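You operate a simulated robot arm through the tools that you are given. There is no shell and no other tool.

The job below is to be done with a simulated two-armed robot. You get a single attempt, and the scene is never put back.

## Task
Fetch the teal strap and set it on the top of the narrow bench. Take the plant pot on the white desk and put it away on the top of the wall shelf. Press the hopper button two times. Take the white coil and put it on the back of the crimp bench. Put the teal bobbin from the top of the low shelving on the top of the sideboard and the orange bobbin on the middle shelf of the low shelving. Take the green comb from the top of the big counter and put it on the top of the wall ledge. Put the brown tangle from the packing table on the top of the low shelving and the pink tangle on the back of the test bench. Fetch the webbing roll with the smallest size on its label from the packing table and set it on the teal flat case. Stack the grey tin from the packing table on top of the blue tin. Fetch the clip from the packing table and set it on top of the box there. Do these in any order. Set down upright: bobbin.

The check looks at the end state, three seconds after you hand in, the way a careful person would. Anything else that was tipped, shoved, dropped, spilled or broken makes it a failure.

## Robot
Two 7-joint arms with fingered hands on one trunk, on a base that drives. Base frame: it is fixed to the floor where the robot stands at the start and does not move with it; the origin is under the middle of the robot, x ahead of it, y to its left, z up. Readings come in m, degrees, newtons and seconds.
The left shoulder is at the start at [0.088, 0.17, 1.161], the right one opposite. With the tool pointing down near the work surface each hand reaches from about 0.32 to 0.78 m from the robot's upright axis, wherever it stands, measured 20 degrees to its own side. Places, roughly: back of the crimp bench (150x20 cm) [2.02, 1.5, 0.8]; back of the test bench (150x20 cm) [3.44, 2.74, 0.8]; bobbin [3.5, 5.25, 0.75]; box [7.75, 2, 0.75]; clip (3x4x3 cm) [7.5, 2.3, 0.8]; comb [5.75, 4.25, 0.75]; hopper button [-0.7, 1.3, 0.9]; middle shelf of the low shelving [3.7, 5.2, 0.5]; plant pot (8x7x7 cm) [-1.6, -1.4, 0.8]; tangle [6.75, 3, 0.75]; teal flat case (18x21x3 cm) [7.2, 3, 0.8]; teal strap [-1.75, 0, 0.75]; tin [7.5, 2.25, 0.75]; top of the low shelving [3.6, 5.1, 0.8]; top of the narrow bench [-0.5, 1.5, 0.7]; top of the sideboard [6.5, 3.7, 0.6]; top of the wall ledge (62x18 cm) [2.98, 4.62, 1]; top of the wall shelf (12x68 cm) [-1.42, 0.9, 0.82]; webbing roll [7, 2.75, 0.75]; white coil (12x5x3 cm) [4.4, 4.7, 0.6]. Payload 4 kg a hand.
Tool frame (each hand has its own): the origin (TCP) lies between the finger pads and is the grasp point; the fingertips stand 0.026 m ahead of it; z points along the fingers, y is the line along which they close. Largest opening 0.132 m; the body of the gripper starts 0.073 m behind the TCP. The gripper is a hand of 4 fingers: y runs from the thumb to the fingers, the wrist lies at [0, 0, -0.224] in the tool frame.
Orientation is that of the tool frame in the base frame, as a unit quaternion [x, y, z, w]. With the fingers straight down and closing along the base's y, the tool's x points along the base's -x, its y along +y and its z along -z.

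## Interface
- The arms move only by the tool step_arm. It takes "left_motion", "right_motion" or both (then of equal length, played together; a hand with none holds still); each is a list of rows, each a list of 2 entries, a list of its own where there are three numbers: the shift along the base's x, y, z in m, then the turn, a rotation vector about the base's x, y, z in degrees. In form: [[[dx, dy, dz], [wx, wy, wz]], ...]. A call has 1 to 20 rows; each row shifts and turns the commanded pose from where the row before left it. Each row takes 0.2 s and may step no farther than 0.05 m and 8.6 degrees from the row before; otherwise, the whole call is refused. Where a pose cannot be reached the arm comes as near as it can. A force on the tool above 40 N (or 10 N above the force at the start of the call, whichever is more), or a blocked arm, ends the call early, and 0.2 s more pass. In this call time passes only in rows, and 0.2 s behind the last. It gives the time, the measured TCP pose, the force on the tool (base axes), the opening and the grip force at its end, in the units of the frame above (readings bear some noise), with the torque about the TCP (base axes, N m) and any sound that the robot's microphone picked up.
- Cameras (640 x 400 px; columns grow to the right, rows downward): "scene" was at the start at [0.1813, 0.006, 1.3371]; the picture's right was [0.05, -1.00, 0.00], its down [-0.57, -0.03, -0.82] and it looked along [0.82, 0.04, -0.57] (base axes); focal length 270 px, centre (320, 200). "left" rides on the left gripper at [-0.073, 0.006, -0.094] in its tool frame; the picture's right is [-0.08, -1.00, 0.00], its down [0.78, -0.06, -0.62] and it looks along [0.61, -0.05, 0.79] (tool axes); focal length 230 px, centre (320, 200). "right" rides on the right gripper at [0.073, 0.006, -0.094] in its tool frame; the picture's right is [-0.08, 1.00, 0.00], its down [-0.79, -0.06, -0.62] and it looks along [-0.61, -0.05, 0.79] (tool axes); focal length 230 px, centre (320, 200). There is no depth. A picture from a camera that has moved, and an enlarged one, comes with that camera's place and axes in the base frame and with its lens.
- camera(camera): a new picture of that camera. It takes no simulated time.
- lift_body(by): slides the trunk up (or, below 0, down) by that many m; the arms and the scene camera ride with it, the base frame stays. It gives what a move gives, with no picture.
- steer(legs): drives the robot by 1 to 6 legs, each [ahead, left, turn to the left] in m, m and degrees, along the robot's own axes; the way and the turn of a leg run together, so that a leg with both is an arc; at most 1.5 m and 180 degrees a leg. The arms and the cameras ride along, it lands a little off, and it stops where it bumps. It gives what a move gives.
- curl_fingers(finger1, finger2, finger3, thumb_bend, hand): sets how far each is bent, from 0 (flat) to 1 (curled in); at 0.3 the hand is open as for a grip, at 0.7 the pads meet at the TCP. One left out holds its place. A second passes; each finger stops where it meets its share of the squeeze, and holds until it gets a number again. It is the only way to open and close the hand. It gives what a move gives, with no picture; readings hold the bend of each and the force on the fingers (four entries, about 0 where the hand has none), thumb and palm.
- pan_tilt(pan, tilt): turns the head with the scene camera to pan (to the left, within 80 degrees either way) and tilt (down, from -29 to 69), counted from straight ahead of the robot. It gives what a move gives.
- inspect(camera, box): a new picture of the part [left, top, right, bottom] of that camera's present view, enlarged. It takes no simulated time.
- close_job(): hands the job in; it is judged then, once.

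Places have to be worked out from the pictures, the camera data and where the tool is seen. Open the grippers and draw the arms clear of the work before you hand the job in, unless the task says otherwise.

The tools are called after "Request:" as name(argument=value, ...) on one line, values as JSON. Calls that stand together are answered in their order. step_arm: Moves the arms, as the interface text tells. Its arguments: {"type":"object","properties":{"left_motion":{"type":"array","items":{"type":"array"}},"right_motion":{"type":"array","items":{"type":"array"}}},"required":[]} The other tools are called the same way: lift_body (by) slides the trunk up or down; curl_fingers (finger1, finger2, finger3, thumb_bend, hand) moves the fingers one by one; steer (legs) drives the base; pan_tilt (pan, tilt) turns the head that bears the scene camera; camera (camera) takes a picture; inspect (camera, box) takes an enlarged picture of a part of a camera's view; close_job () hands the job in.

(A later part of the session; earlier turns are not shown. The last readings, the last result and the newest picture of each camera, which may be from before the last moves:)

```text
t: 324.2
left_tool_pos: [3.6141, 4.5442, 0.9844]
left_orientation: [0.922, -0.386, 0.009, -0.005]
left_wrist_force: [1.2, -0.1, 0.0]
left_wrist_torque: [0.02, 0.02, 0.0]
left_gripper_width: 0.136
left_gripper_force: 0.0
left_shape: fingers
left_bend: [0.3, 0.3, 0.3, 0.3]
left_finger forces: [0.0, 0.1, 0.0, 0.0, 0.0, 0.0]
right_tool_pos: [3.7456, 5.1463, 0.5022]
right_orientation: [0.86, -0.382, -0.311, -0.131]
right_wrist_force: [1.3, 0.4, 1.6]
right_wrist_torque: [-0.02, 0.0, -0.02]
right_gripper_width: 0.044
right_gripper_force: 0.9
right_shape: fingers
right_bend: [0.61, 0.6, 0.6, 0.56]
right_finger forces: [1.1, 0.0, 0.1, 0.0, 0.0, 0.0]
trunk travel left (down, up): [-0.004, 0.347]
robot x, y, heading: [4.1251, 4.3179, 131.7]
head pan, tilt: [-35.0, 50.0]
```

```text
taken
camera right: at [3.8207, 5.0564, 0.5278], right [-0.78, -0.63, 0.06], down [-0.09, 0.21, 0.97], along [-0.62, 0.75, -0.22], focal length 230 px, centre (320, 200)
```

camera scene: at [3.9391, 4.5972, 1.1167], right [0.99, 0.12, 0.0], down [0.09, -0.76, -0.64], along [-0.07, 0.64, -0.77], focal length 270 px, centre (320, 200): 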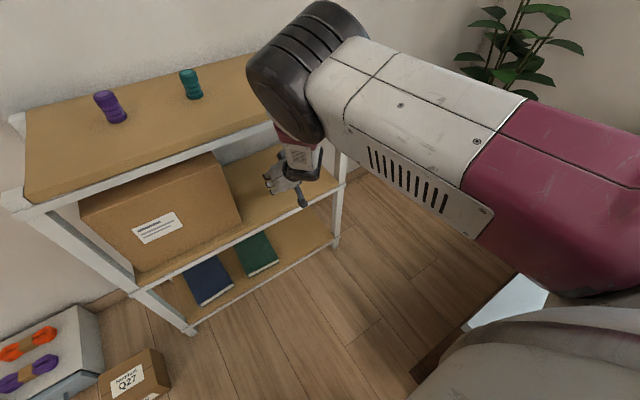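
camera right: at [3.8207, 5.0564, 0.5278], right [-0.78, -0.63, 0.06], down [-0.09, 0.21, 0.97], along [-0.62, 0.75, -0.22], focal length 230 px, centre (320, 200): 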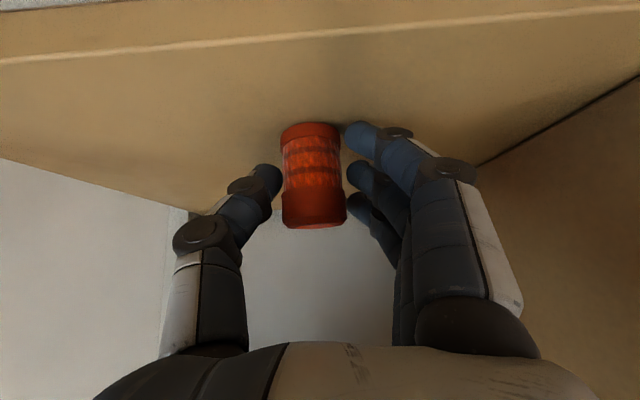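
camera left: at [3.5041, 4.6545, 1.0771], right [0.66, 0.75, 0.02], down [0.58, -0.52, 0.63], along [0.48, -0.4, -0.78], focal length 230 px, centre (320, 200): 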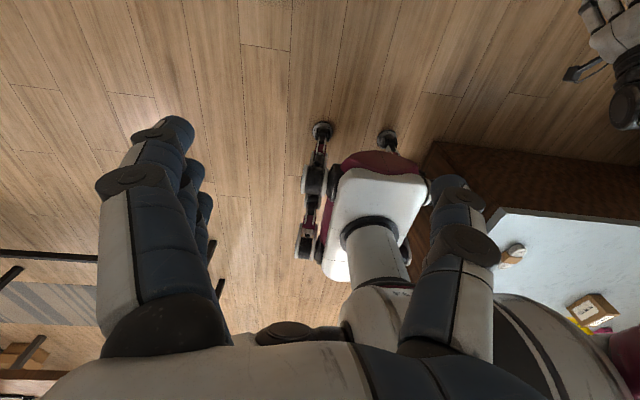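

The bobbin stands on its own. I open wider and withdraw straight back by driving in reverse.

Request:
curl_fingers(hand="right", finger1=0.46, finger2=0.46, finger3=0.46, thumb_bend=0.46)

Request:
step_arm(right_motion=[[[0.004, -0.005, 0.01], [0, 0, 0]], [[0.014, -0.016, 0.015], [0, 0, 0]]])

Request:
camera(camera="right")

```text
t: 325.2
left_tool_pos: [3.6138, 4.5437, 0.9846]
left_orientation: [0.922, -0.386, 0.008, -0.005]
left_wrist_force: [-0.1, -0.4, 0.2]
left_wrist_torque: [-0.01, 0.01, 0.0]
left_gripper_width: 0.1356
left_gripper_force: 0.1
left_shape: fingers
left_bend: [0.3, 0.3, 0.3, 0.3]
left_finger forces: [0.0, 0.0, 0.0, 0.0, 0.1, 0.0]
right_tool_pos: [3.7459, 5.1451, 0.501]
right_orientation: [0.86, -0.383, -0.311, -0.132]
right_wrist_force: [0.5, -0.3, 2.6]
right_wrist_torque: [-0.07, 0.07, 0.03]
right_gripper_width: 0.0828
right_gripper_force: 1.1
right_shape: fingers
right_bend: [0.46, 0.46, 0.46, 0.46]
right_finger forces: [2.2, 0.1, 0.0, 0.0, 0.0, 0.0]
trunk travel left (down, up): [-0.004, 0.347]
robot x, y, heading: [4.126, 4.318, 131.7]
head pan, tilt: [-35.0, 50.0]
```

```text
t: 325.8
left_tool_pos: [3.6136, 4.5437, 0.9853]
left_orientation: [0.922, -0.386, 0.008, -0.006]
left_wrist_force: [0.2, 0.7, 0.0]
left_wrist_torque: [-0.01, 0.01, 0.0]
left_gripper_width: 0.1359
left_gripper_force: 0.0
left_shape: fingers
left_bend: [0.3, 0.3, 0.3, 0.3]
left_finger forces: [0.1, 0.0, 0.0, 0.0, 0.0, 0.0]
right_tool_pos: [3.7617, 5.1249, 0.527]
right_orientation: [0.86, -0.383, -0.311, -0.132]
right_wrist_force: [-1.2, 0.2, -0.4]
right_wrist_torque: [-0.01, 0.02, -0.01]
right_gripper_width: 0.0834
right_gripper_force: 0.1
right_shape: fingers
right_bend: [0.46, 0.46, 0.46, 0.46]
right_finger forces: [0.0, 0.1, 0.0, 0.0, 0.1, 0.0]
trunk travel left (down, up): [-0.004, 0.347]
robot x, y, heading: [4.1297, 4.3193, 131.7]
head pan, tilt: [-35.0, 50.0]
```

```text
taken
camera right: at [3.8377, 5.0354, 0.5535], right [-0.78, -0.63, 0.06], down [-0.09, 0.21, 0.97], along [-0.62, 0.75, -0.22], focal length 230 px, centre (320, 200)
```

right: 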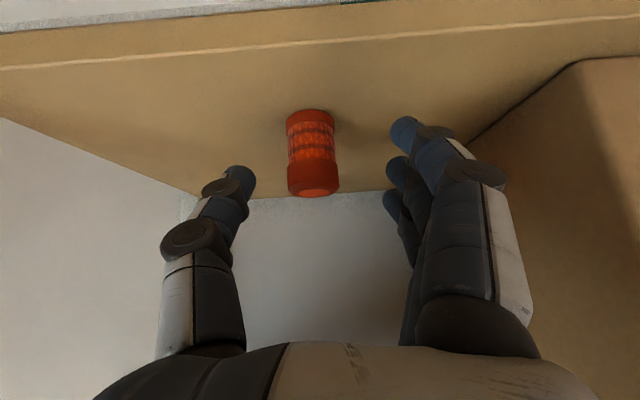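

The orange bobbin stands upright on the middle shelf. I drive straight back, raise the trunk and check from the front.

Request:
steer(legs=[[-0.2, 0, 0]])

Request:
lift_body(by=0.2)

Request:
pan_tilt(pan=0, tilt=38)

Request:
camera(camera="scene")

```text
t: 327.4
left_tool_pos: [3.7474, 4.3935, 0.9854]
left_orientation: [0.923, -0.385, 0.008, -0.006]
left_wrist_force: [0.7, -0.9, 0.5]
left_wrist_torque: [-0.02, -0.02, -0.01]
left_gripper_width: 0.136
left_gripper_force: 0.2
left_shape: fingers
left_bend: [0.3, 0.3, 0.3, 0.3]
left_finger forces: [0.0, 0.1, 0.0, 0.1, 0.0, 0.0]
right_tool_pos: [3.8933, 4.9749, 0.5273]
right_orientation: [0.86, -0.382, -0.311, -0.131]
right_wrist_force: [0.1, 1.0, 0.6]
right_wrist_torque: [0.02, -0.02, 0.01]
right_gripper_width: 0.0832
right_gripper_force: 0.0
right_shape: fingers
right_bend: [0.46, 0.46, 0.46, 0.46]
right_finger forces: [0.1, 0.0, 0.0, 0.1, 0.0, 0.0]
trunk travel left (down, up): [-0.004, 0.347]
robot x, y, heading: [4.261, 4.1746, 131.9]
head pan, tilt: [-35.0, 50.0]
```

```text
t: 329.6
left_tool_pos: [3.7462, 4.3953, 1.1851]
left_orientation: [0.923, -0.385, 0.008, -0.005]
left_wrist_force: [0.5, 0.8, 0.1]
left_wrist_torque: [-0.01, -0.03, 0.01]
left_gripper_width: 0.1356
left_gripper_force: 0.1
left_shape: fingers
left_bend: [0.3, 0.3, 0.3, 0.3]
left_finger forces: [0.0, 0.0, 0.1, 0.0, 0.0, 0.0]
right_tool_pos: [3.8745, 4.9969, 0.9201]
right_orientation: [0.815, -0.361, -0.416, -0.179]
right_wrist_force: [-0.1, -1.1, 0.7]
right_wrist_torque: [0.01, 0.0, -0.01]
right_gripper_width: 0.0833
right_gripper_force: 0.0
right_shape: fingers
right_bend: [0.46, 0.46, 0.46, 0.46]
right_finger forces: [0.0, 0.0, 0.0, 0.1, 0.1, 0.1]
trunk travel left (down, up): [-0.204, 0.147]
robot x, y, heading: [4.2637, 4.1717, 131.8]
head pan, tilt: [-35.0, 50.0]
```

```text
t: 330.6
left_tool_pos: [3.7472, 4.395, 1.1859]
left_orientation: [0.923, -0.385, 0.008, -0.005]
left_wrist_force: [-0.5, -0.4, -0.1]
left_wrist_torque: [-0.03, -0.04, -0.02]
left_gripper_width: 0.136
left_gripper_force: 0.0
left_shape: fingers
left_bend: [0.3, 0.3, 0.3, 0.3]
left_finger forces: [0.0, 0.0, 0.0, 0.0, 0.0, 0.0]
right_tool_pos: [3.8751, 4.997, 0.9217]
right_orientation: [0.815, -0.362, -0.416, -0.179]
right_wrist_force: [-0.4, -0.1, 0.0]
right_wrist_torque: [0.0, -0.03, 0.04]
right_gripper_width: 0.0834
right_gripper_force: 0.0
right_shape: fingers
right_bend: [0.46, 0.46, 0.46, 0.46]
right_finger forces: [0.1, 0.0, 0.0, 0.0, 0.0, 0.1]
trunk travel left (down, up): [-0.204, 0.147]
robot x, y, heading: [4.2578, 4.1679, 131.9]
head pan, tilt: [0.0, 38.0]
```

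```text
taken
camera scene: at [4.1528, 4.2909, 1.3617], right [0.75, 0.67, 0.0], down [0.41, -0.46, -0.79], along [-0.52, 0.59, -0.62], focal length 270 px, centre (320, 200)
```

scene: 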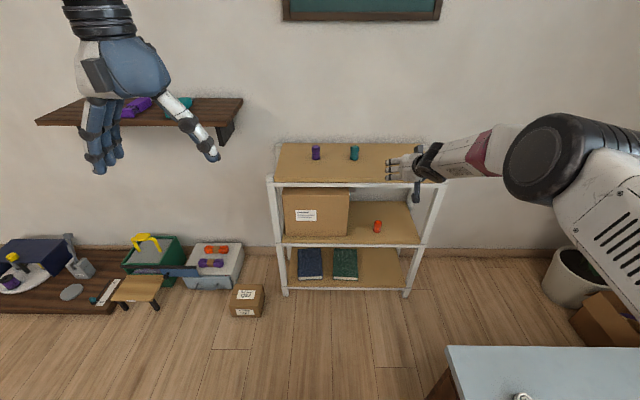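

The orange bobbin is upright on the middle shelf. Next the teal one: I bring the right hand back to vertical and raise it.

Request:
step_arm(right_motion=[[[0.01, -0.011, 0.03], [-5.77, -5.1, 0]], [[0.01, -0.011, 0.03], [-5.77, -5.1, 0]], [[0.01, -0.011, 0.03], [-5.77, -5.1, 0]], [[0, 0, 0.03], [-5.77, -5.1, 0]], [[0, 0, 0.03], [-5.77, -5.1, 0]], [[0, 0, 0.02], [-5.77, -5.1, 0]], [[0, 0, 0.02], [-5.77, -5.1, 0]]])

Request:
steer(legs=[[0.4, 0.02, 0]])

Request:
camera(camera="right")

Request:
camera(camera="scene")

```text
t: 332.2
left_tool_pos: [3.7471, 4.3948, 1.1857]
left_orientation: [0.923, -0.385, 0.009, -0.005]
left_wrist_force: [0.2, 0.4, 0.7]
left_wrist_torque: [0.01, 0.02, 0.04]
left_gripper_width: 0.136
left_gripper_force: 0.1
left_shape: fingers
left_bend: [0.3, 0.3, 0.3, 0.3]
left_finger forces: [0.0, 0.1, 0.1, 0.0, 0.1, 0.0]
right_tool_pos: [3.9565, 4.8896, 1.0878]
right_orientation: [0.912, -0.409, -0.034, -0.004]
right_wrist_force: [0.8, -0.1, -0.1]
right_wrist_torque: [0.01, 0.04, 0.0]
right_gripper_width: 0.0833
right_gripper_force: 0.0
right_shape: fingers
right_bend: [0.46, 0.46, 0.46, 0.46]
right_finger forces: [0.1, 0.0, 0.1, 0.0, 0.0, 0.0]
right hand out of reach, approached as far as the arm can: row 4, 5, 6, 7
trunk travel left (down, up): [-0.204, 0.147]
robot x, y, heading: [4.2606, 4.17, 131.8]
head pan, tilt: [0.0, 38.0]
```

```text
t: 334.7
left_tool_pos: [3.4717, 4.6709, 1.1841]
left_orientation: [0.923, -0.385, 0.009, -0.005]
left_wrist_force: [-0.6, 0.7, -0.7]
left_wrist_torque: [-0.01, -0.01, 0.01]
left_gripper_width: 0.1358
left_gripper_force: 0.0
left_shape: fingers
left_bend: [0.3, 0.3, 0.3, 0.3]
left_finger forces: [0.0, 0.1, 0.0, 0.1, 0.0, 0.1]
right_tool_pos: [3.6806, 5.1666, 1.0857]
right_orientation: [0.911, -0.41, -0.035, -0.005]
right_wrist_force: [0.9, 0.0, -0.2]
right_wrist_torque: [-0.01, -0.03, -0.02]
right_gripper_width: 0.0833
right_gripper_force: 0.0
right_shape: fingers
right_bend: [0.46, 0.46, 0.46, 0.46]
right_finger forces: [0.1, 0.1, 0.0, 0.1, 0.0, 0.0]
trunk travel left (down, up): [-0.204, 0.147]
robot x, y, heading: [3.9847, 4.4491, 131.8]
head pan, tilt: [0.0, 38.0]
```

```text
taken
camera right: at [3.7329, 5.1052, 1.1752], right [-0.8, -0.61, 0.02], down [-0.44, 0.6, 0.67], along [-0.42, 0.52, -0.75], focal length 230 px, centre (320, 200)
```

right: 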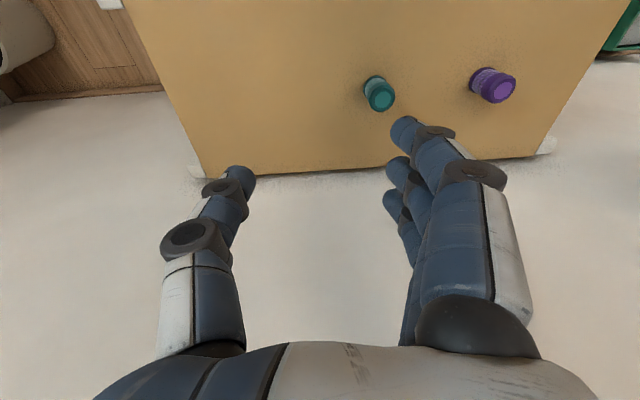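

```text
taken
camera scene: at [3.8779, 4.5673, 1.3617], right [0.75, 0.67, 0.0], down [0.41, -0.46, -0.79], along [-0.52, 0.59, -0.62], focal length 270 px, centre (320, 200)
```

scene: 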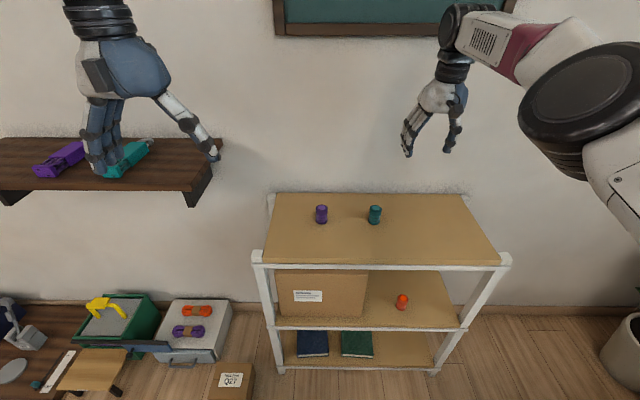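

Teal bobbin confirmed at (3.603, 5.130). I align above it, level the hand, and descend partway.

Request:
step_arm(right_motion=[[[-0.039, -0.018, 0], [-2.2, -3.4, 0]], [[-0.038, -0.019, -0.02], [0, 0, 0]], [[0, 0, -0.045], [0, 0, 0]], [[0, 0, -0.045], [0, 0, 0]], [[0, 0, -0.045], [0, 0, 0]], [[0, 0, -0.04], [0, 0, 0]]])

Request:
camera(camera="right")

Request:
camera(camera="scene")

```text
t: 336.1
left_tool_pos: [3.4724, 4.6714, 1.1838]
left_orientation: [0.923, -0.385, 0.009, -0.005]
left_wrist_force: [-1.3, 0.2, 1.0]
left_wrist_torque: [0.0, -0.01, -0.04]
left_gripper_width: 0.136
left_gripper_force: 0.1
left_shape: fingers
left_bend: [0.3, 0.3, 0.3, 0.3]
left_finger forces: [0.1, 0.1, 0.0, 0.1, 0.1, 0.1]
right_tool_pos: [3.6412, 5.114, 0.8865]
right_orientation: [0.912, -0.41, -0.001, 0.002]
right_wrist_force: [-0.5, 1.1, -0.1]
right_wrist_torque: [0.02, 0.01, 0.04]
right_gripper_width: 0.0833
right_gripper_force: 0.1
right_shape: fingers
right_bend: [0.46, 0.46, 0.46, 0.46]
right_finger forces: [0.0, 0.0, 0.1, 0.0, 0.0, 0.1]
right hand out of reach, approached as far as the arm can: row 1, 2
trunk travel left (down, up): [-0.204, 0.147]
robot x, y, heading: [3.9841, 4.4435, 131.6]
head pan, tilt: [0.0, 38.0]
```

```text
taken
camera right: at [3.6863, 5.0564, 0.9801], right [-0.8, -0.6, 0.0], down [-0.48, 0.63, 0.62], along [-0.37, 0.49, -0.79], focal length 230 px, centre (320, 200)
```

right: 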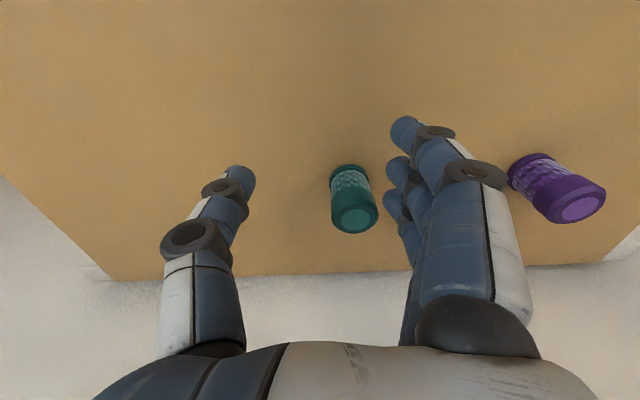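

```text
taken
camera scene: at [3.8777, 4.5674, 1.3615], right [0.75, 0.67, 0.0], down [0.41, -0.46, -0.79], along [-0.52, 0.59, -0.62], focal length 270 px, centre (320, 200)
```

scene: 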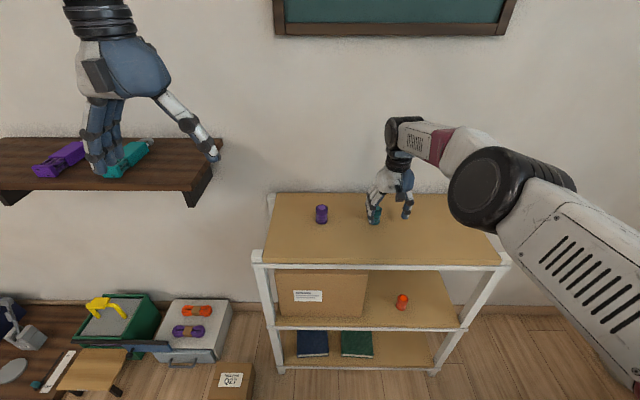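

Slightly out of reach; I raise a bit, drive 6 cm closer and re-align.

Request:
step_arm(right_motion=[[[0, 0, 0.045], [0, 0, 0]], [[0, 0, 0.02], [0, 0, 0]]])

Request:
steer(legs=[[0.08, 0, 0]])

Request:
camera(camera="right")

```text
t: 336.7
left_tool_pos: [3.4719, 4.6709, 1.1843]
left_orientation: [0.923, -0.385, 0.008, -0.004]
left_wrist_force: [-0.1, 0.2, 0.1]
left_wrist_torque: [-0.02, -0.01, 0.03]
left_gripper_width: 0.136
left_gripper_force: 0.1
left_shape: fingers
left_bend: [0.3, 0.3, 0.3, 0.3]
left_finger forces: [0.0, 0.0, 0.0, 0.0, 0.0, 0.1]
right_tool_pos: [3.643, 5.1139, 0.952]
right_orientation: [0.913, -0.409, 0.0, 0.001]
right_wrist_force: [0.1, -0.5, -0.1]
right_wrist_torque: [-0.02, 0.01, 0.0]
right_gripper_width: 0.0831
right_gripper_force: 0.1
right_shape: fingers
right_bend: [0.46, 0.46, 0.46, 0.46]
right_finger forces: [0.0, 0.0, 0.1, 0.0, 0.0, 0.0]
trunk travel left (down, up): [-0.204, 0.147]
robot x, y, heading: [3.9837, 4.4481, 132.1]
head pan, tilt: [0.0, 38.0]
```

```text
t: 337.7
left_tool_pos: [3.4173, 4.7318, 1.1851]
left_orientation: [0.923, -0.386, 0.008, -0.005]
left_wrist_force: [-0.1, 0.2, -0.3]
left_wrist_torque: [0.03, 0.0, -0.02]
left_gripper_width: 0.1357
left_gripper_force: 0.1
left_shape: fingers
left_bend: [0.3, 0.3, 0.3, 0.3]
left_finger forces: [0.0, 0.0, 0.1, 0.1, 0.1, 0.0]
right_tool_pos: [3.5891, 5.1745, 0.953]
right_orientation: [0.912, -0.41, 0.0, 0.001]
right_wrist_force: [-0.6, 0.3, -0.6]
right_wrist_torque: [0.02, 0.01, -0.01]
right_gripper_width: 0.0834
right_gripper_force: 0.0
right_shape: fingers
right_bend: [0.46, 0.46, 0.46, 0.46]
right_finger forces: [0.0, 0.0, 0.0, 0.0, 0.0, 0.1]
trunk travel left (down, up): [-0.204, 0.147]
robot x, y, heading: [3.9299, 4.5071, 131.7]
head pan, tilt: [0.0, 38.0]
```

```text
taken
camera right: at [3.6347, 5.117, 1.046], right [-0.8, -0.6, 0.0], down [-0.48, 0.63, 0.62], along [-0.37, 0.49, -0.79], focal length 230 px, centre (320, 200)
```

right: 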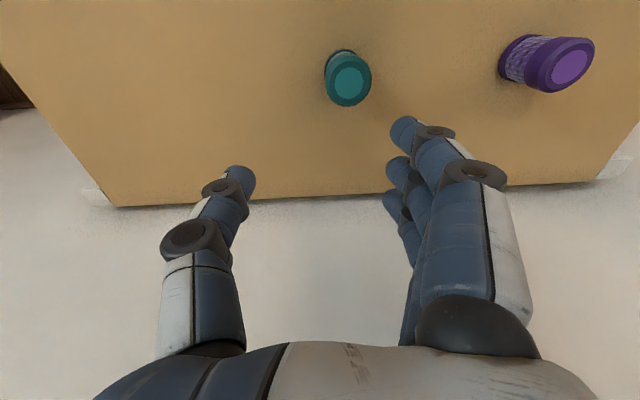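

I shift the hand back onto the bobbin's axis and descend.

Request:
step_arm(right_motion=[[[0.008, -0.023, 0], [0, 0, 0]], [[0.007, -0.0225, 0], [0, 0, 0]], [[0, 0, -0.04], [0, 0, 0]], [[0, 0, -0.035], [0, 0, 0]]])

Request:
camera(camera="right")

```text
t: 338.7
left_tool_pos: [3.4186, 4.7308, 1.184]
left_orientation: [0.923, -0.384, 0.009, -0.005]
left_wrist_force: [-0.5, -0.3, 0.0]
left_wrist_torque: [-0.02, -0.01, -0.01]
left_gripper_width: 0.1357
left_gripper_force: 0.1
left_shape: fingers
left_bend: [0.3, 0.3, 0.3, 0.3]
left_finger forces: [0.0, 0.0, 0.1, 0.0, 0.0, 0.0]
right_tool_pos: [3.6053, 5.1316, 0.8787]
right_orientation: [0.912, -0.41, 0.001, 0.0]
right_wrist_force: [0.7, -0.3, -0.1]
right_wrist_torque: [0.0, 0.02, -0.02]
right_gripper_width: 0.0832
right_gripper_force: 0.1
right_shape: fingers
right_bend: [0.46, 0.46, 0.46, 0.46]
right_finger forces: [0.0, 0.1, 0.0, 0.0, 0.0, 0.0]
trunk travel left (down, up): [-0.204, 0.147]
robot x, y, heading: [3.9321, 4.5046, 131.6]
head pan, tilt: [0.0, 38.0]
```

```text
taken
camera right: at [3.6505, 5.0734, 0.9729], right [-0.8, -0.6, 0.0], down [-0.48, 0.63, 0.62], along [-0.37, 0.49, -0.79], focal length 230 px, centre (320, 200)
```

right: 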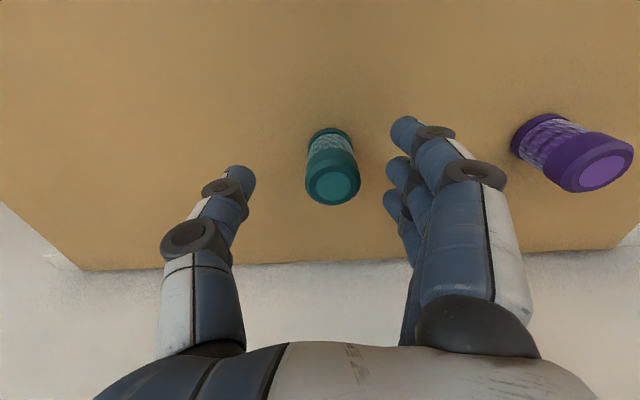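

Well centered. I descend the last 3.5 cm and close.

Request:
step_arm(right_motion=[[[-0.002, -0.001, -0.02], [0, 0, 0]], [[-0.001, -0.001, -0.013], [0, 0, 0]]])

Request:
curl_fingers(hand="right", finger1=0.7, finger2=0.7, finger3=0.7, thumb_bend=0.66)

Request:
camera(camera="right")

```text
t: 339.3
left_tool_pos: [3.418, 4.7307, 1.1845]
left_orientation: [0.923, -0.385, 0.009, -0.005]
left_wrist_force: [-0.4, -0.6, -0.3]
left_wrist_torque: [0.01, 0.0, 0.0]
left_gripper_width: 0.136
left_gripper_force: 0.0
left_shape: fingers
left_bend: [0.3, 0.3, 0.3, 0.3]
left_finger forces: [0.0, 0.1, 0.0, 0.1, 0.0, 0.0]
right_tool_pos: [3.6003, 5.127, 0.8445]
right_orientation: [0.912, -0.41, 0.0, 0.001]
right_wrist_force: [-0.4, -0.2, 0.4]
right_wrist_torque: [0.0, -0.02, -0.01]
right_gripper_width: 0.0832
right_gripper_force: 0.0
right_shape: fingers
right_bend: [0.46, 0.46, 0.46, 0.46]
right_finger forces: [0.1, 0.0, 0.0, 0.0, 0.0, 0.0]
trunk travel left (down, up): [-0.204, 0.147]
robot x, y, heading: [3.9341, 4.5061, 131.4]
head pan, tilt: [0.0, 38.0]
```

```text
t: 340.3
left_tool_pos: [3.4192, 4.7305, 1.1846]
left_orientation: [0.923, -0.385, 0.009, -0.005]
left_wrist_force: [1.1, 0.1, 0.3]
left_wrist_torque: [-0.02, 0.0, 0.01]
left_gripper_width: 0.1357
left_gripper_force: 0.0
left_shape: fingers
left_bend: [0.3, 0.3, 0.3, 0.3]
left_finger forces: [0.0, 0.0, 0.0, 0.0, 0.1, 0.0]
right_tool_pos: [3.6014, 5.1279, 0.8445]
right_orientation: [0.912, -0.41, -0.001, 0.002]
right_wrist_force: [-0.2, 0.1, -0.4]
right_wrist_torque: [0.0, 0.0, -0.02]
right_gripper_width: 0.0259
right_gripper_force: 8.7
right_shape: fingers
right_bend: [0.7, 0.64, 0.65, 0.63]
right_finger forces: [0.0, 4.5, 4.6, 0.0, 8.9, 0.0]
trunk travel left (down, up): [-0.204, 0.147]
robot x, y, heading: [3.9376, 4.5066, 131.6]
head pan, tilt: [0.0, 38.0]
```

```text
taken
camera right: at [3.6465, 5.0699, 0.9386], right [-0.8, -0.6, 0.0], down [-0.48, 0.63, 0.62], along [-0.37, 0.49, -0.79], focal length 230 px, centre (320, 200)
```

right: 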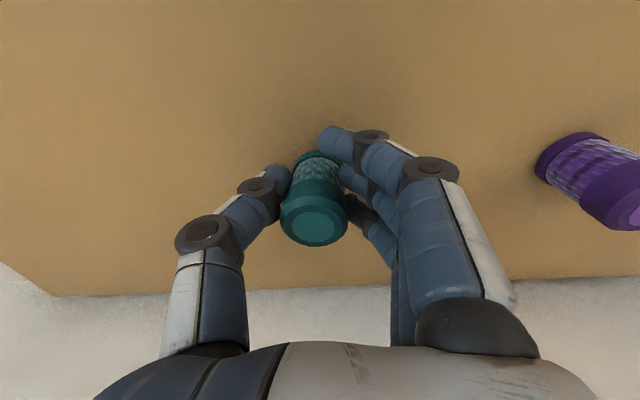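

Good three-point grip on the teal bobbin. I lift it clear and back away.

Request:
step_arm(right_motion=[[[0, 0, 0.02], [0, 0, 0]], [[0, 0, 0.045], [0, 0, 0]], [[0, 0, 0.045], [0, 0, 0]], [[0, 0, 0.045], [0, 0, 0]]])

Request:
camera(camera="right")

Request:
steer(legs=[[-0.45, 0.1, 0]])

Request:
lift_body(by=0.1)

Request:
camera(camera="scene")

```text
t: 341.3
left_tool_pos: [3.4178, 4.7314, 1.1859]
left_orientation: [0.923, -0.384, 0.008, -0.005]
left_wrist_force: [0.1, 0.5, 0.2]
left_wrist_torque: [0.01, -0.01, -0.02]
left_gripper_width: 0.1356
left_gripper_force: 0.1
left_shape: fingers
left_bend: [0.3, 0.3, 0.3, 0.3]
left_finger forces: [0.0, 0.0, 0.0, 0.0, 0.1, 0.1]
right_tool_pos: [3.6022, 5.1285, 1.0007]
right_orientation: [0.912, -0.41, -0.001, 0.001]
right_wrist_force: [-0.2, -1.0, -1.1]
right_wrist_torque: [0.0, -0.01, -0.02]
right_gripper_width: 0.0263
right_gripper_force: 9.0
right_shape: fingers
right_bend: [0.7, 0.64, 0.65, 0.63]
right_finger forces: [0.0, 4.4, 4.5, 0.0, 9.0, 0.0]
trunk travel left (down, up): [-0.204, 0.147]
robot x, y, heading: [3.9326, 4.5086, 131.8]
head pan, tilt: [0.0, 38.0]
```

```text
taken
camera right: at [3.6478, 5.0701, 1.0947], right [-0.8, -0.6, 0.0], down [-0.48, 0.63, 0.62], along [-0.37, 0.49, -0.79], focal length 230 px, centre (320, 200)
```

right: 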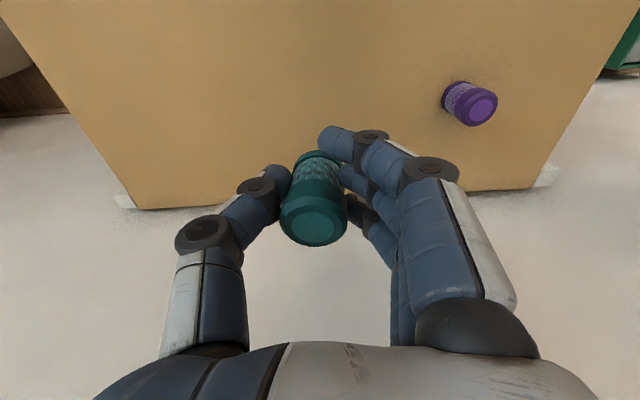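

```text
t: 344.1
left_tool_pos: [3.6461, 4.3254, 1.1842]
left_orientation: [0.923, -0.385, 0.009, -0.004]
left_wrist_force: [0.1, 0.1, 0.0]
left_wrist_torque: [0.01, 0.02, 0.02]
left_gripper_width: 0.1357
left_gripper_force: 0.2
left_shape: fingers
left_bend: [0.3, 0.3, 0.3, 0.3]
left_finger forces: [0.0, 0.0, 0.0, 0.0, 0.0, 0.0]
right_tool_pos: [3.8283, 4.7217, 1.0007]
right_orientation: [0.912, -0.41, 0.0, 0.001]
right_wrist_force: [-0.4, -0.3, -1.0]
right_wrist_torque: [-0.05, 0.0, 0.0]
right_gripper_width: 0.0263
right_gripper_force: 8.8
right_shape: fingers
right_bend: [0.7, 0.64, 0.65, 0.63]
right_finger forces: [0.1, 4.5, 4.5, 0.1, 9.1, 0.0]
trunk travel left (down, up): [-0.204, 0.147]
robot x, y, heading: [4.1574, 4.097, 131.7]
head pan, tilt: [0.0, 38.0]
```

```text
t: 345.5
left_tool_pos: [3.6452, 4.3256, 1.2842]
left_orientation: [0.923, -0.386, 0.008, -0.005]
left_wrist_force: [0.8, 0.3, 0.1]
left_wrist_torque: [0.01, 0.01, 0.01]
left_gripper_width: 0.1361
left_gripper_force: 0.1
left_shape: fingers
left_bend: [0.3, 0.3, 0.3, 0.3]
left_finger forces: [0.0, 0.1, 0.0, 0.0, 0.1, 0.0]
right_tool_pos: [3.8278, 4.7234, 1.1001]
right_orientation: [0.912, -0.41, 0.0, 0.001]
right_wrist_force: [-0.3, -0.1, 0.1]
right_wrist_torque: [-0.03, -0.01, -0.01]
right_gripper_width: 0.0262
right_gripper_force: 9.1
right_shape: fingers
right_bend: [0.7, 0.64, 0.65, 0.63]
right_finger forces: [0.0, 4.5, 4.6, 0.0, 8.9, 0.0]
trunk travel left (down, up): [-0.304, 0.047]
robot x, y, heading: [4.1585, 4.1008, 131.6]
head pan, tilt: [0.0, 38.0]
```

```text
taken
camera scene: at [4.0726, 4.1975, 1.4635], right [0.75, 0.67, 0.0], down [0.41, -0.46, -0.79], along [-0.52, 0.59, -0.62], focal length 270 px, centre (320, 200)
```

scene: 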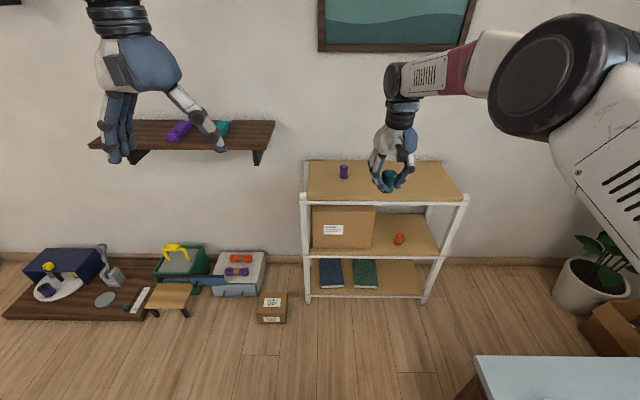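

Next the sideboard: I turn to face along the room and sidestep right through the gap between the test bench and the counter.

Request:
steer(legs=[[0, 0, -90], [-0.08, -1.4, 0]])

Request:
pan_tilt(pan=0, tilt=30)

Request:
camera(camera="scene")

Request:
camera(camera="right")

```text
t: 361.8
left_tool_pos: [5.2423, 3.4693, 1.2863]
left_orientation: [-0.356, 0.935, -0.01, -0.004]
left_wrist_force: [0.4, 0.4, -0.3]
left_wrist_torque: [0.01, 0.0, 0.04]
left_gripper_width: 0.1356
left_gripper_force: 0.1
left_shape: fingers
left_bend: [0.3, 0.3, 0.3, 0.3]
left_finger forces: [0.0, 0.0, 0.1, 0.1, 0.0, 0.0]
right_tool_pos: [5.6298, 3.2658, 1.1002]
right_orientation: [-0.331, 0.944, 0.0, 0.0]
right_wrist_force: [-0.6, 0.4, -0.4]
right_wrist_torque: [0.03, -0.02, 0.03]
right_gripper_width: 0.0259
right_gripper_force: 8.7
right_shape: fingers
right_bend: [0.7, 0.64, 0.65, 0.63]
right_finger forces: [0.0, 4.4, 4.6, 0.0, 8.6, 0.0]
trunk travel left (down, up): [-0.304, 0.047]
robot x, y, heading: [4.9943, 2.9686, 38.9]
head pan, tilt: [0.0, 38.0]
```

```text
t: 362.5
left_tool_pos: [5.2416, 3.4686, 1.2852]
left_orientation: [-0.358, 0.934, -0.009, -0.003]
left_wrist_force: [0.2, 0.7, -0.8]
left_wrist_torque: [-0.05, -0.02, 0.03]
left_gripper_width: 0.1361
left_gripper_force: 0.0
left_shape: fingers
left_bend: [0.3, 0.3, 0.3, 0.3]
left_finger forces: [0.0, 0.0, 0.1, 0.0, 0.0, 0.1]
right_tool_pos: [5.6292, 3.2655, 1.0999]
right_orientation: [-0.331, 0.943, 0.0, -0.001]
right_wrist_force: [0.2, 0.4, -0.7]
right_wrist_torque: [0.01, -0.01, 0.01]
right_gripper_width: 0.0261
right_gripper_force: 9.2
right_shape: fingers
right_bend: [0.7, 0.64, 0.65, 0.63]
right_finger forces: [0.0, 4.4, 4.6, 0.1, 8.6, 0.0]
trunk travel left (down, up): [-0.304, 0.047]
robot x, y, heading: [4.9884, 2.9649, 39.0]
head pan, tilt: [0.0, 30.0]
```

```text
taken
camera scene: at [5.0929, 3.0524, 1.476], right [0.63, -0.78, 0.0], down [-0.39, -0.31, -0.87], along [0.67, 0.54, -0.5], focal length 270 px, centre (320, 200)
```

scene: 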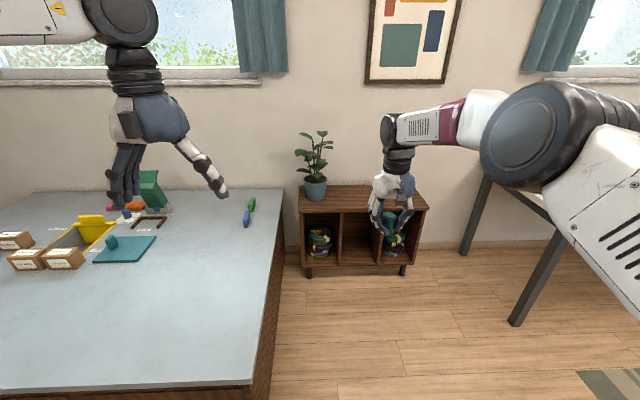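

```text
taken
camera right: at [5.5704, 3.2253, 1.1937], right [-0.56, 0.83, 0.0], down [0.65, 0.44, 0.62], along [0.51, 0.35, -0.79], focal length 230 px, centre (320, 200)
```

right: 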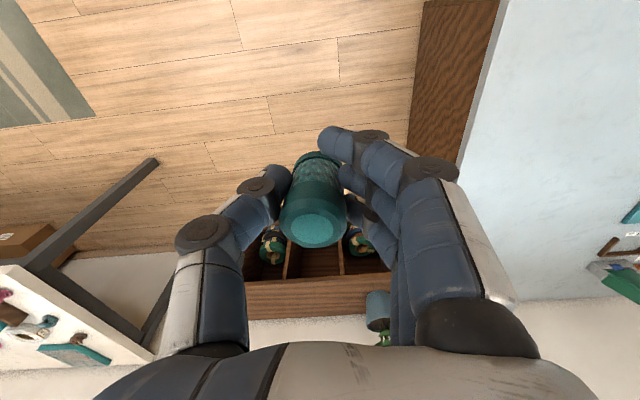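

The sideboard top is free to the right of the plant, around (6.51, 3.69). I sidestep to clear the counter corner and drive up to it.

Request:
steer(legs=[[0, -0.33, 2.5], [0.95, 0, 0]])

Request:
camera(camera="scene")

Request:
camera(camera="right")

```text
t: 370.6
left_tool_pos: [6.1684, 3.8587, 1.2857]
left_orientation: [-0.372, 0.928, -0.009, -0.003]
left_wrist_force: [0.7, -0.9, 0.4]
left_wrist_torque: [0.0, 0.02, -0.02]
left_gripper_width: 0.1357
left_gripper_force: 0.0
left_shape: fingers
left_bend: [0.3, 0.3, 0.3, 0.3]
left_finger forces: [0.1, 0.0, 0.1, 0.1, 0.0, 0.0]
right_tool_pos: [6.5615, 3.6692, 1.1]
right_orientation: [-0.346, 0.938, 0.0, -0.001]
right_wrist_force: [-0.1, -0.3, -1.5]
right_wrist_torque: [-0.01, 0.0, 0.03]
right_gripper_width: 0.026
right_gripper_force: 9.1
right_shape: fingers
right_bend: [0.7, 0.64, 0.65, 0.63]
right_finger forces: [0.0, 4.3, 4.6, 0.1, 8.7, 0.0]
trunk travel left (down, up): [-0.304, 0.047]
robot x, y, heading: [5.9338, 3.346, 40.7]
head pan, tilt: [0.0, 30.0]
```

```text
taken
camera scene: at [6.0318, 3.4379, 1.476], right [0.65, -0.76, 0.0], down [-0.38, -0.33, -0.87], along [0.66, 0.56, -0.5], focal length 270 px, centre (320, 200)
```

scene: 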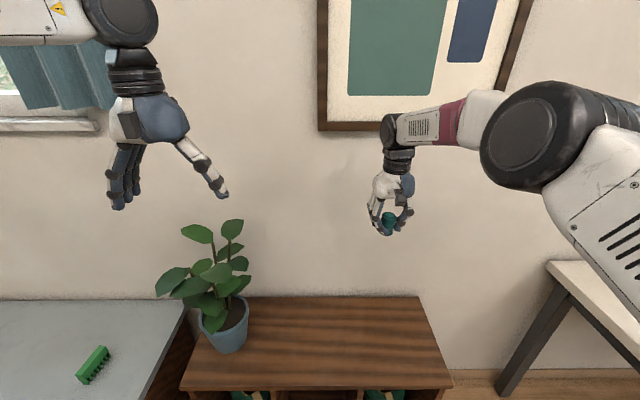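

```text
taken
camera right: at [6.5036, 3.6256, 1.1937], right [-0.59, 0.81, 0.0], down [0.64, 0.46, 0.62], along [0.5, 0.36, -0.79], focal length 230 px, centre (320, 200)
```

right: 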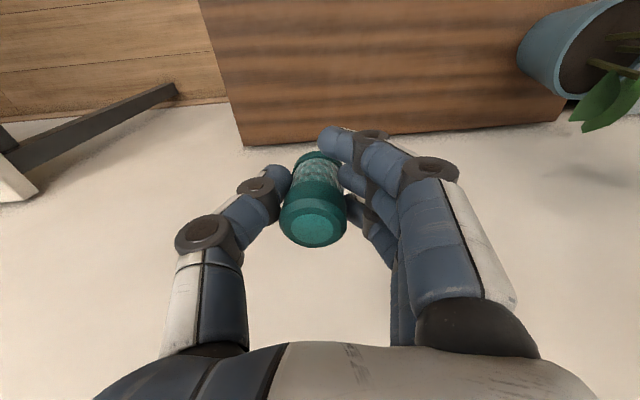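

The green comb is also visible on the counter's end. I first pull the left hand back and up, clear of the plant, then edge forward with the right hand compensating.

Request:
step_arm(left_motion=[[[-0.03, -0.0265, 0.02], [0, 0, 0]], [[-0.03, -0.0265, 0.02], [0, 0, 0]], [[-0.03, -0.0265, 0.02], [0, 0, 0]], [[-0.03, -0.0265, 0.02], [0, 0, 0]]], right_motion=[[[-0.022, -0.0195, 0], [0, 0, 0]], [[-0.022, -0.0195, 0], [0, 0, 0]], [[-0.022, -0.0195, 0], [0, 0, 0]], [[-0.022, -0.0195, 0], [0, 0, 0]]])

Request:
steer(legs=[[0.1, 0, 0.7]])

Request:
lift_body(by=-0.25)

Request:
camera(camera="right")

Request:
camera(camera="scene")

```text
t: 371.6
left_tool_pos: [6.0463, 3.7502, 1.3655]
left_orientation: [-0.371, 0.928, -0.01, -0.001]
left_wrist_force: [0.2, 0.3, -0.8]
left_wrist_torque: [0.02, -0.06, -0.02]
left_gripper_width: 0.1358
left_gripper_force: 0.1
left_shape: fingers
left_bend: [0.3, 0.3, 0.3, 0.3]
left_finger forces: [0.1, 0.0, 0.0, 0.1, 0.0, 0.0]
right_tool_pos: [6.4713, 3.5887, 1.1005]
right_orientation: [-0.345, 0.939, 0.001, 0.001]
right_wrist_force: [-0.6, 0.6, -1.5]
right_wrist_torque: [0.0, -0.02, 0.05]
right_gripper_width: 0.0263
right_gripper_force: 9.4
right_shape: fingers
right_bend: [0.7, 0.64, 0.65, 0.63]
right_finger forces: [0.0, 4.4, 4.7, 0.0, 8.4, 0.0]
trunk travel left (down, up): [-0.304, 0.047]
robot x, y, heading: [5.9325, 3.3518, 40.8]
head pan, tilt: [0.0, 30.0]
```

```text
t: 372.8
left_tool_pos: [6.1171, 3.8164, 1.3641]
left_orientation: [-0.377, 0.926, -0.01, -0.002]
left_wrist_force: [1.0, -0.4, -0.3]
left_wrist_torque: [0.0, -0.04, 0.02]
left_gripper_width: 0.1354
left_gripper_force: 0.0
left_shape: fingers
left_bend: [0.3, 0.3, 0.3, 0.3]
left_finger forces: [0.0, 0.0, 0.0, 0.0, 0.0, 0.1]
right_tool_pos: [6.5433, 3.6607, 1.0992]
right_orientation: [-0.352, 0.936, 0.0, -0.001]
right_wrist_force: [0.0, 0.5, -1.7]
right_wrist_torque: [0.02, 0.02, 0.0]
right_gripper_width: 0.0264
right_gripper_force: 8.6
right_shape: fingers
right_bend: [0.7, 0.64, 0.65, 0.63]
right_finger forces: [0.0, 4.4, 4.7, 0.0, 8.4, 0.0]
trunk travel left (down, up): [-0.304, 0.047]
robot x, y, heading: [6.0062, 3.4096, 41.3]
head pan, tilt: [0.0, 30.0]
```

```text
t: 375.3
left_tool_pos: [6.1139, 3.8158, 1.115]
left_orientation: [-0.377, 0.926, -0.009, -0.001]
left_wrist_force: [0.0, 0.9, -0.5]
left_wrist_torque: [0.01, -0.03, 0.01]
left_gripper_width: 0.1358
left_gripper_force: 0.1
left_shape: fingers
left_bend: [0.3, 0.3, 0.3, 0.3]
left_finger forces: [0.0, 0.0, 0.0, 0.0, 0.1, 0.1]
right_tool_pos: [6.5419, 3.6596, 0.8512]
right_orientation: [-0.352, 0.936, 0.001, 0.0]
right_wrist_force: [0.1, -0.9, -0.2]
right_wrist_torque: [0.04, 0.0, -0.01]
right_gripper_width: 0.0261
right_gripper_force: 8.3
right_shape: fingers
right_bend: [0.7, 0.64, 0.65, 0.63]
right_finger forces: [0.1, 4.4, 4.8, 0.1, 8.5, 0.1]
trunk travel left (down, up): [-0.054, 0.297]
robot x, y, heading: [6.0056, 3.414, 41.3]
head pan, tilt: [0.0, 30.0]
```

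```text
taken
camera right: at [6.4849, 3.6164, 0.9442], right [-0.6, 0.8, 0.0], down [0.63, 0.47, 0.62], along [0.49, 0.37, -0.79], focal length 230 px, centre (320, 200)
```

right: 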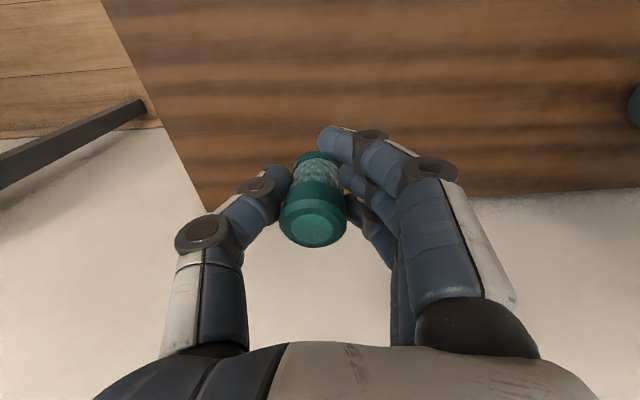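

```text
taken
camera scene: at [6.236, 3.6187, 1.2068], right [0.66, -0.75, 0.0], down [-0.38, -0.33, -0.87], along [0.65, 0.57, -0.5], focal length 270 px, centre (320, 200)
```

scene: 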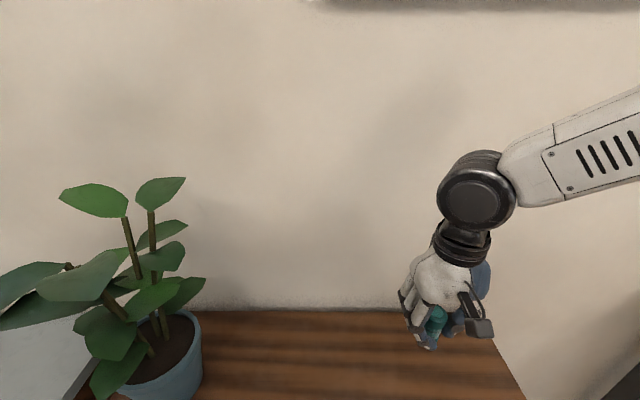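

The bobbin is well over the sideboard top. I descend to just above it.

Request:
step_arm(right_motion=[[[0, 0, -0.045], [0, 0, 0]], [[0, 0, -0.045], [0, 0, 0]], [[0, 0, -0.045], [0, 0, 0]], [[0, 0, -0.035], [0, 0, 0]]])

Request:
camera(camera="right")

```text
t: 376.3
left_tool_pos: [6.1165, 3.8165, 1.114]
left_orientation: [-0.377, 0.926, -0.01, -0.003]
left_wrist_force: [-0.1, 0.3, -0.1]
left_wrist_torque: [0.02, -0.03, 0.01]
left_gripper_width: 0.1356
left_gripper_force: 0.0
left_shape: fingers
left_bend: [0.3, 0.3, 0.3, 0.3]
left_finger forces: [0.0, 0.0, 0.1, 0.0, 0.1, 0.1]
right_tool_pos: [6.5433, 3.6603, 0.6786]
right_orientation: [-0.352, 0.936, 0.001, -0.001]
right_wrist_force: [-0.5, 0.5, -1.6]
right_wrist_torque: [-0.03, 0.0, 0.01]
right_gripper_width: 0.0261
right_gripper_force: 9.2
right_shape: fingers
right_bend: [0.7, 0.64, 0.65, 0.63]
right_finger forces: [0.1, 4.3, 4.8, 0.0, 8.4, 0.0]
trunk travel left (down, up): [-0.054, 0.297]
robot x, y, heading: [6.005, 3.4131, 41.3]
head pan, tilt: [0.0, 30.0]
```

```text
taken
camera right: at [6.4864, 3.6165, 0.7719], right [-0.6, 0.8, 0.0], down [0.63, 0.47, 0.62], along [0.49, 0.37, -0.79], focal length 230 px, centre (320, 200)
```

right: 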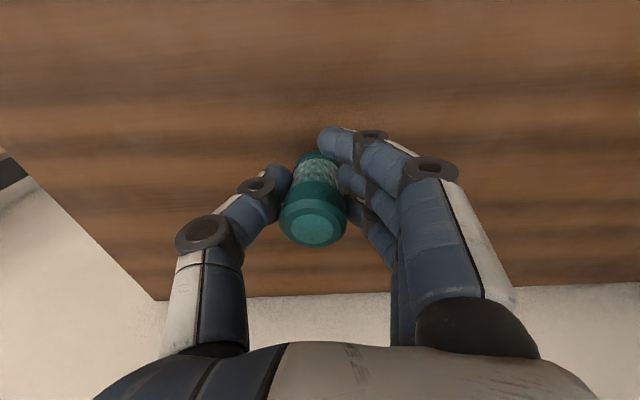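

Request:
step_arm(right_motion=[[[0, 0, -0.012], [0, 0, 0]], [[0, 0, -0.008], [0, 0, 0]], [[0, 0, -0.006], [0, 0, 0]]])

```text
t: 377.1
left_tool_pos: [6.1132, 3.8153, 1.1153]
left_orientation: [-0.377, 0.926, -0.011, -0.002]
left_wrist_force: [0.5, 0.3, 0.1]
left_wrist_torque: [0.0, -0.03, -0.02]
left_gripper_width: 0.1357
left_gripper_force: 0.0
left_shape: fingers
left_bend: [0.3, 0.3, 0.3, 0.3]
left_finger forces: [0.1, 0.0, 0.0, 0.0, 0.0, 0.0]
right_tool_pos: [6.5421, 3.6627, 0.6551]
right_orientation: [-0.353, 0.936, 0.002, 0.002]
right_wrist_force: [-3.9, 0.8, 22.2]
right_wrist_torque: [0.1, -0.08, -0.04]
right_gripper_width: 0.0264
right_gripper_force: 13.9
right_shape: fingers
right_bend: [0.7, 0.67, 0.67, 0.63]
right_finger forces: [0.1, 7.5, 8.6, 0.0, 12.2, 0.0]
trunk travel left (down, up): [-0.054, 0.297]
robot x, y, heading: [6.0047, 3.4127, 41.2]
head pan, tilt: [0.0, 30.0]
```

Contact. I ease off a few millimetres, then release.

Request:
step_arm(right_motion=[[[0, 0, 0.005], [0, 0, 0]]])

Request:
curl_fingers(hand="right", finger1=0.55, finger2=0.56, finger3=0.56, thumb_bend=0.55)

Request:
curl_fingers(hand="right", finger1=0.45, finger2=0.45, finger3=0.45, thumb_bend=0.45)

Request:
camera(camera="right")

```text
t: 377.5
left_tool_pos: [6.1164, 3.8162, 1.1138]
left_orientation: [-0.377, 0.926, -0.01, -0.002]
left_wrist_force: [1.0, -0.1, 0.2]
left_wrist_torque: [0.0, -0.01, 0.02]
left_gripper_width: 0.1356
left_gripper_force: 0.2
left_shape: fingers
left_bend: [0.3, 0.3, 0.3, 0.3]
left_finger forces: [0.0, 0.0, 0.1, 0.0, 0.0, 0.1]
right_tool_pos: [6.5426, 3.6606, 0.6577]
right_orientation: [-0.353, 0.936, -0.001, -0.001]
right_wrist_force: [-0.6, 1.7, 4.1]
right_wrist_torque: [0.08, 0.02, 0.0]
right_gripper_width: 0.0265
right_gripper_force: 10.2
right_shape: fingers
right_bend: [0.7, 0.66, 0.67, 0.63]
right_finger forces: [0.1, 5.2, 6.9, 0.1, 7.9, 0.0]
trunk travel left (down, up): [-0.054, 0.297]
robot x, y, heading: [6.0067, 3.4149, 41.3]
head pan, tilt: [0.0, 30.0]
```

```text
t: 378.5
left_tool_pos: [6.117, 3.817, 1.114]
left_orientation: [-0.377, 0.926, -0.009, -0.002]
left_wrist_force: [0.1, 0.9, 0.2]
left_wrist_torque: [0.01, -0.03, -0.05]
left_gripper_width: 0.1359
left_gripper_force: 0.1
left_shape: fingers
left_bend: [0.3, 0.3, 0.3, 0.3]
left_finger forces: [0.1, 0.0, 0.0, 0.1, 0.1, 0.0]
right_tool_pos: [6.5437, 3.662, 0.6583]
right_orientation: [-0.352, 0.936, 0.001, 0.0]
right_wrist_force: [0.5, -0.7, -0.1]
right_wrist_torque: [0.02, 0.02, 0.01]
right_gripper_width: 0.054
right_gripper_force: 0.0
right_shape: fingers
right_bend: [0.55, 0.56, 0.56, 0.55]
right_finger forces: [0.1, 0.0, 0.0, 0.0, 0.0, 0.0]
trunk travel left (down, up): [-0.054, 0.297]
robot x, y, heading: [6.0056, 3.4127, 41.6]
head pan, tilt: [0.0, 30.0]
```

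```text
t: 379.5
left_tool_pos: [6.116, 3.8158, 1.1142]
left_orientation: [-0.378, 0.926, -0.009, -0.001]
left_wrist_force: [0.8, 0.2, -0.6]
left_wrist_torque: [0.01, -0.01, 0.01]
left_gripper_width: 0.136
left_gripper_force: 0.1
left_shape: fingers
left_bend: [0.3, 0.3, 0.3, 0.3]
left_finger forces: [0.1, 0.0, 0.0, 0.0, 0.1, 0.0]
right_tool_pos: [6.5438, 3.6612, 0.6586]
right_orientation: [-0.353, 0.936, 0.0, 0.0]
right_wrist_force: [-0.5, -0.1, -0.2]
right_wrist_torque: [0.01, 0.02, 0.01]
right_gripper_width: 0.0864
right_gripper_force: 0.1
right_shape: fingers
right_bend: [0.45, 0.45, 0.45, 0.45]
right_finger forces: [0.0, 0.1, 0.0, 0.1, 0.1, 0.0]
trunk travel left (down, up): [-0.054, 0.297]
robot x, y, heading: [6.0065, 3.4126, 41.4]
head pan, tilt: [0.0, 30.0]
```

```text
taken
camera right: at [6.4858, 3.6172, 0.7523], right [-0.6, 0.8, 0.0], down [0.63, 0.47, 0.62], along [0.49, 0.37, -0.79], focal length 230 px, centre (320, 200)
```

right: 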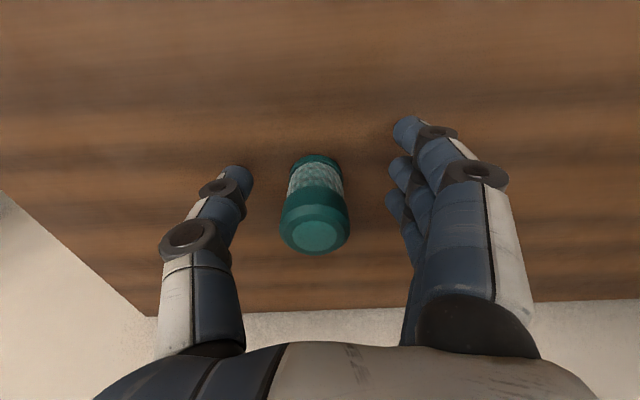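

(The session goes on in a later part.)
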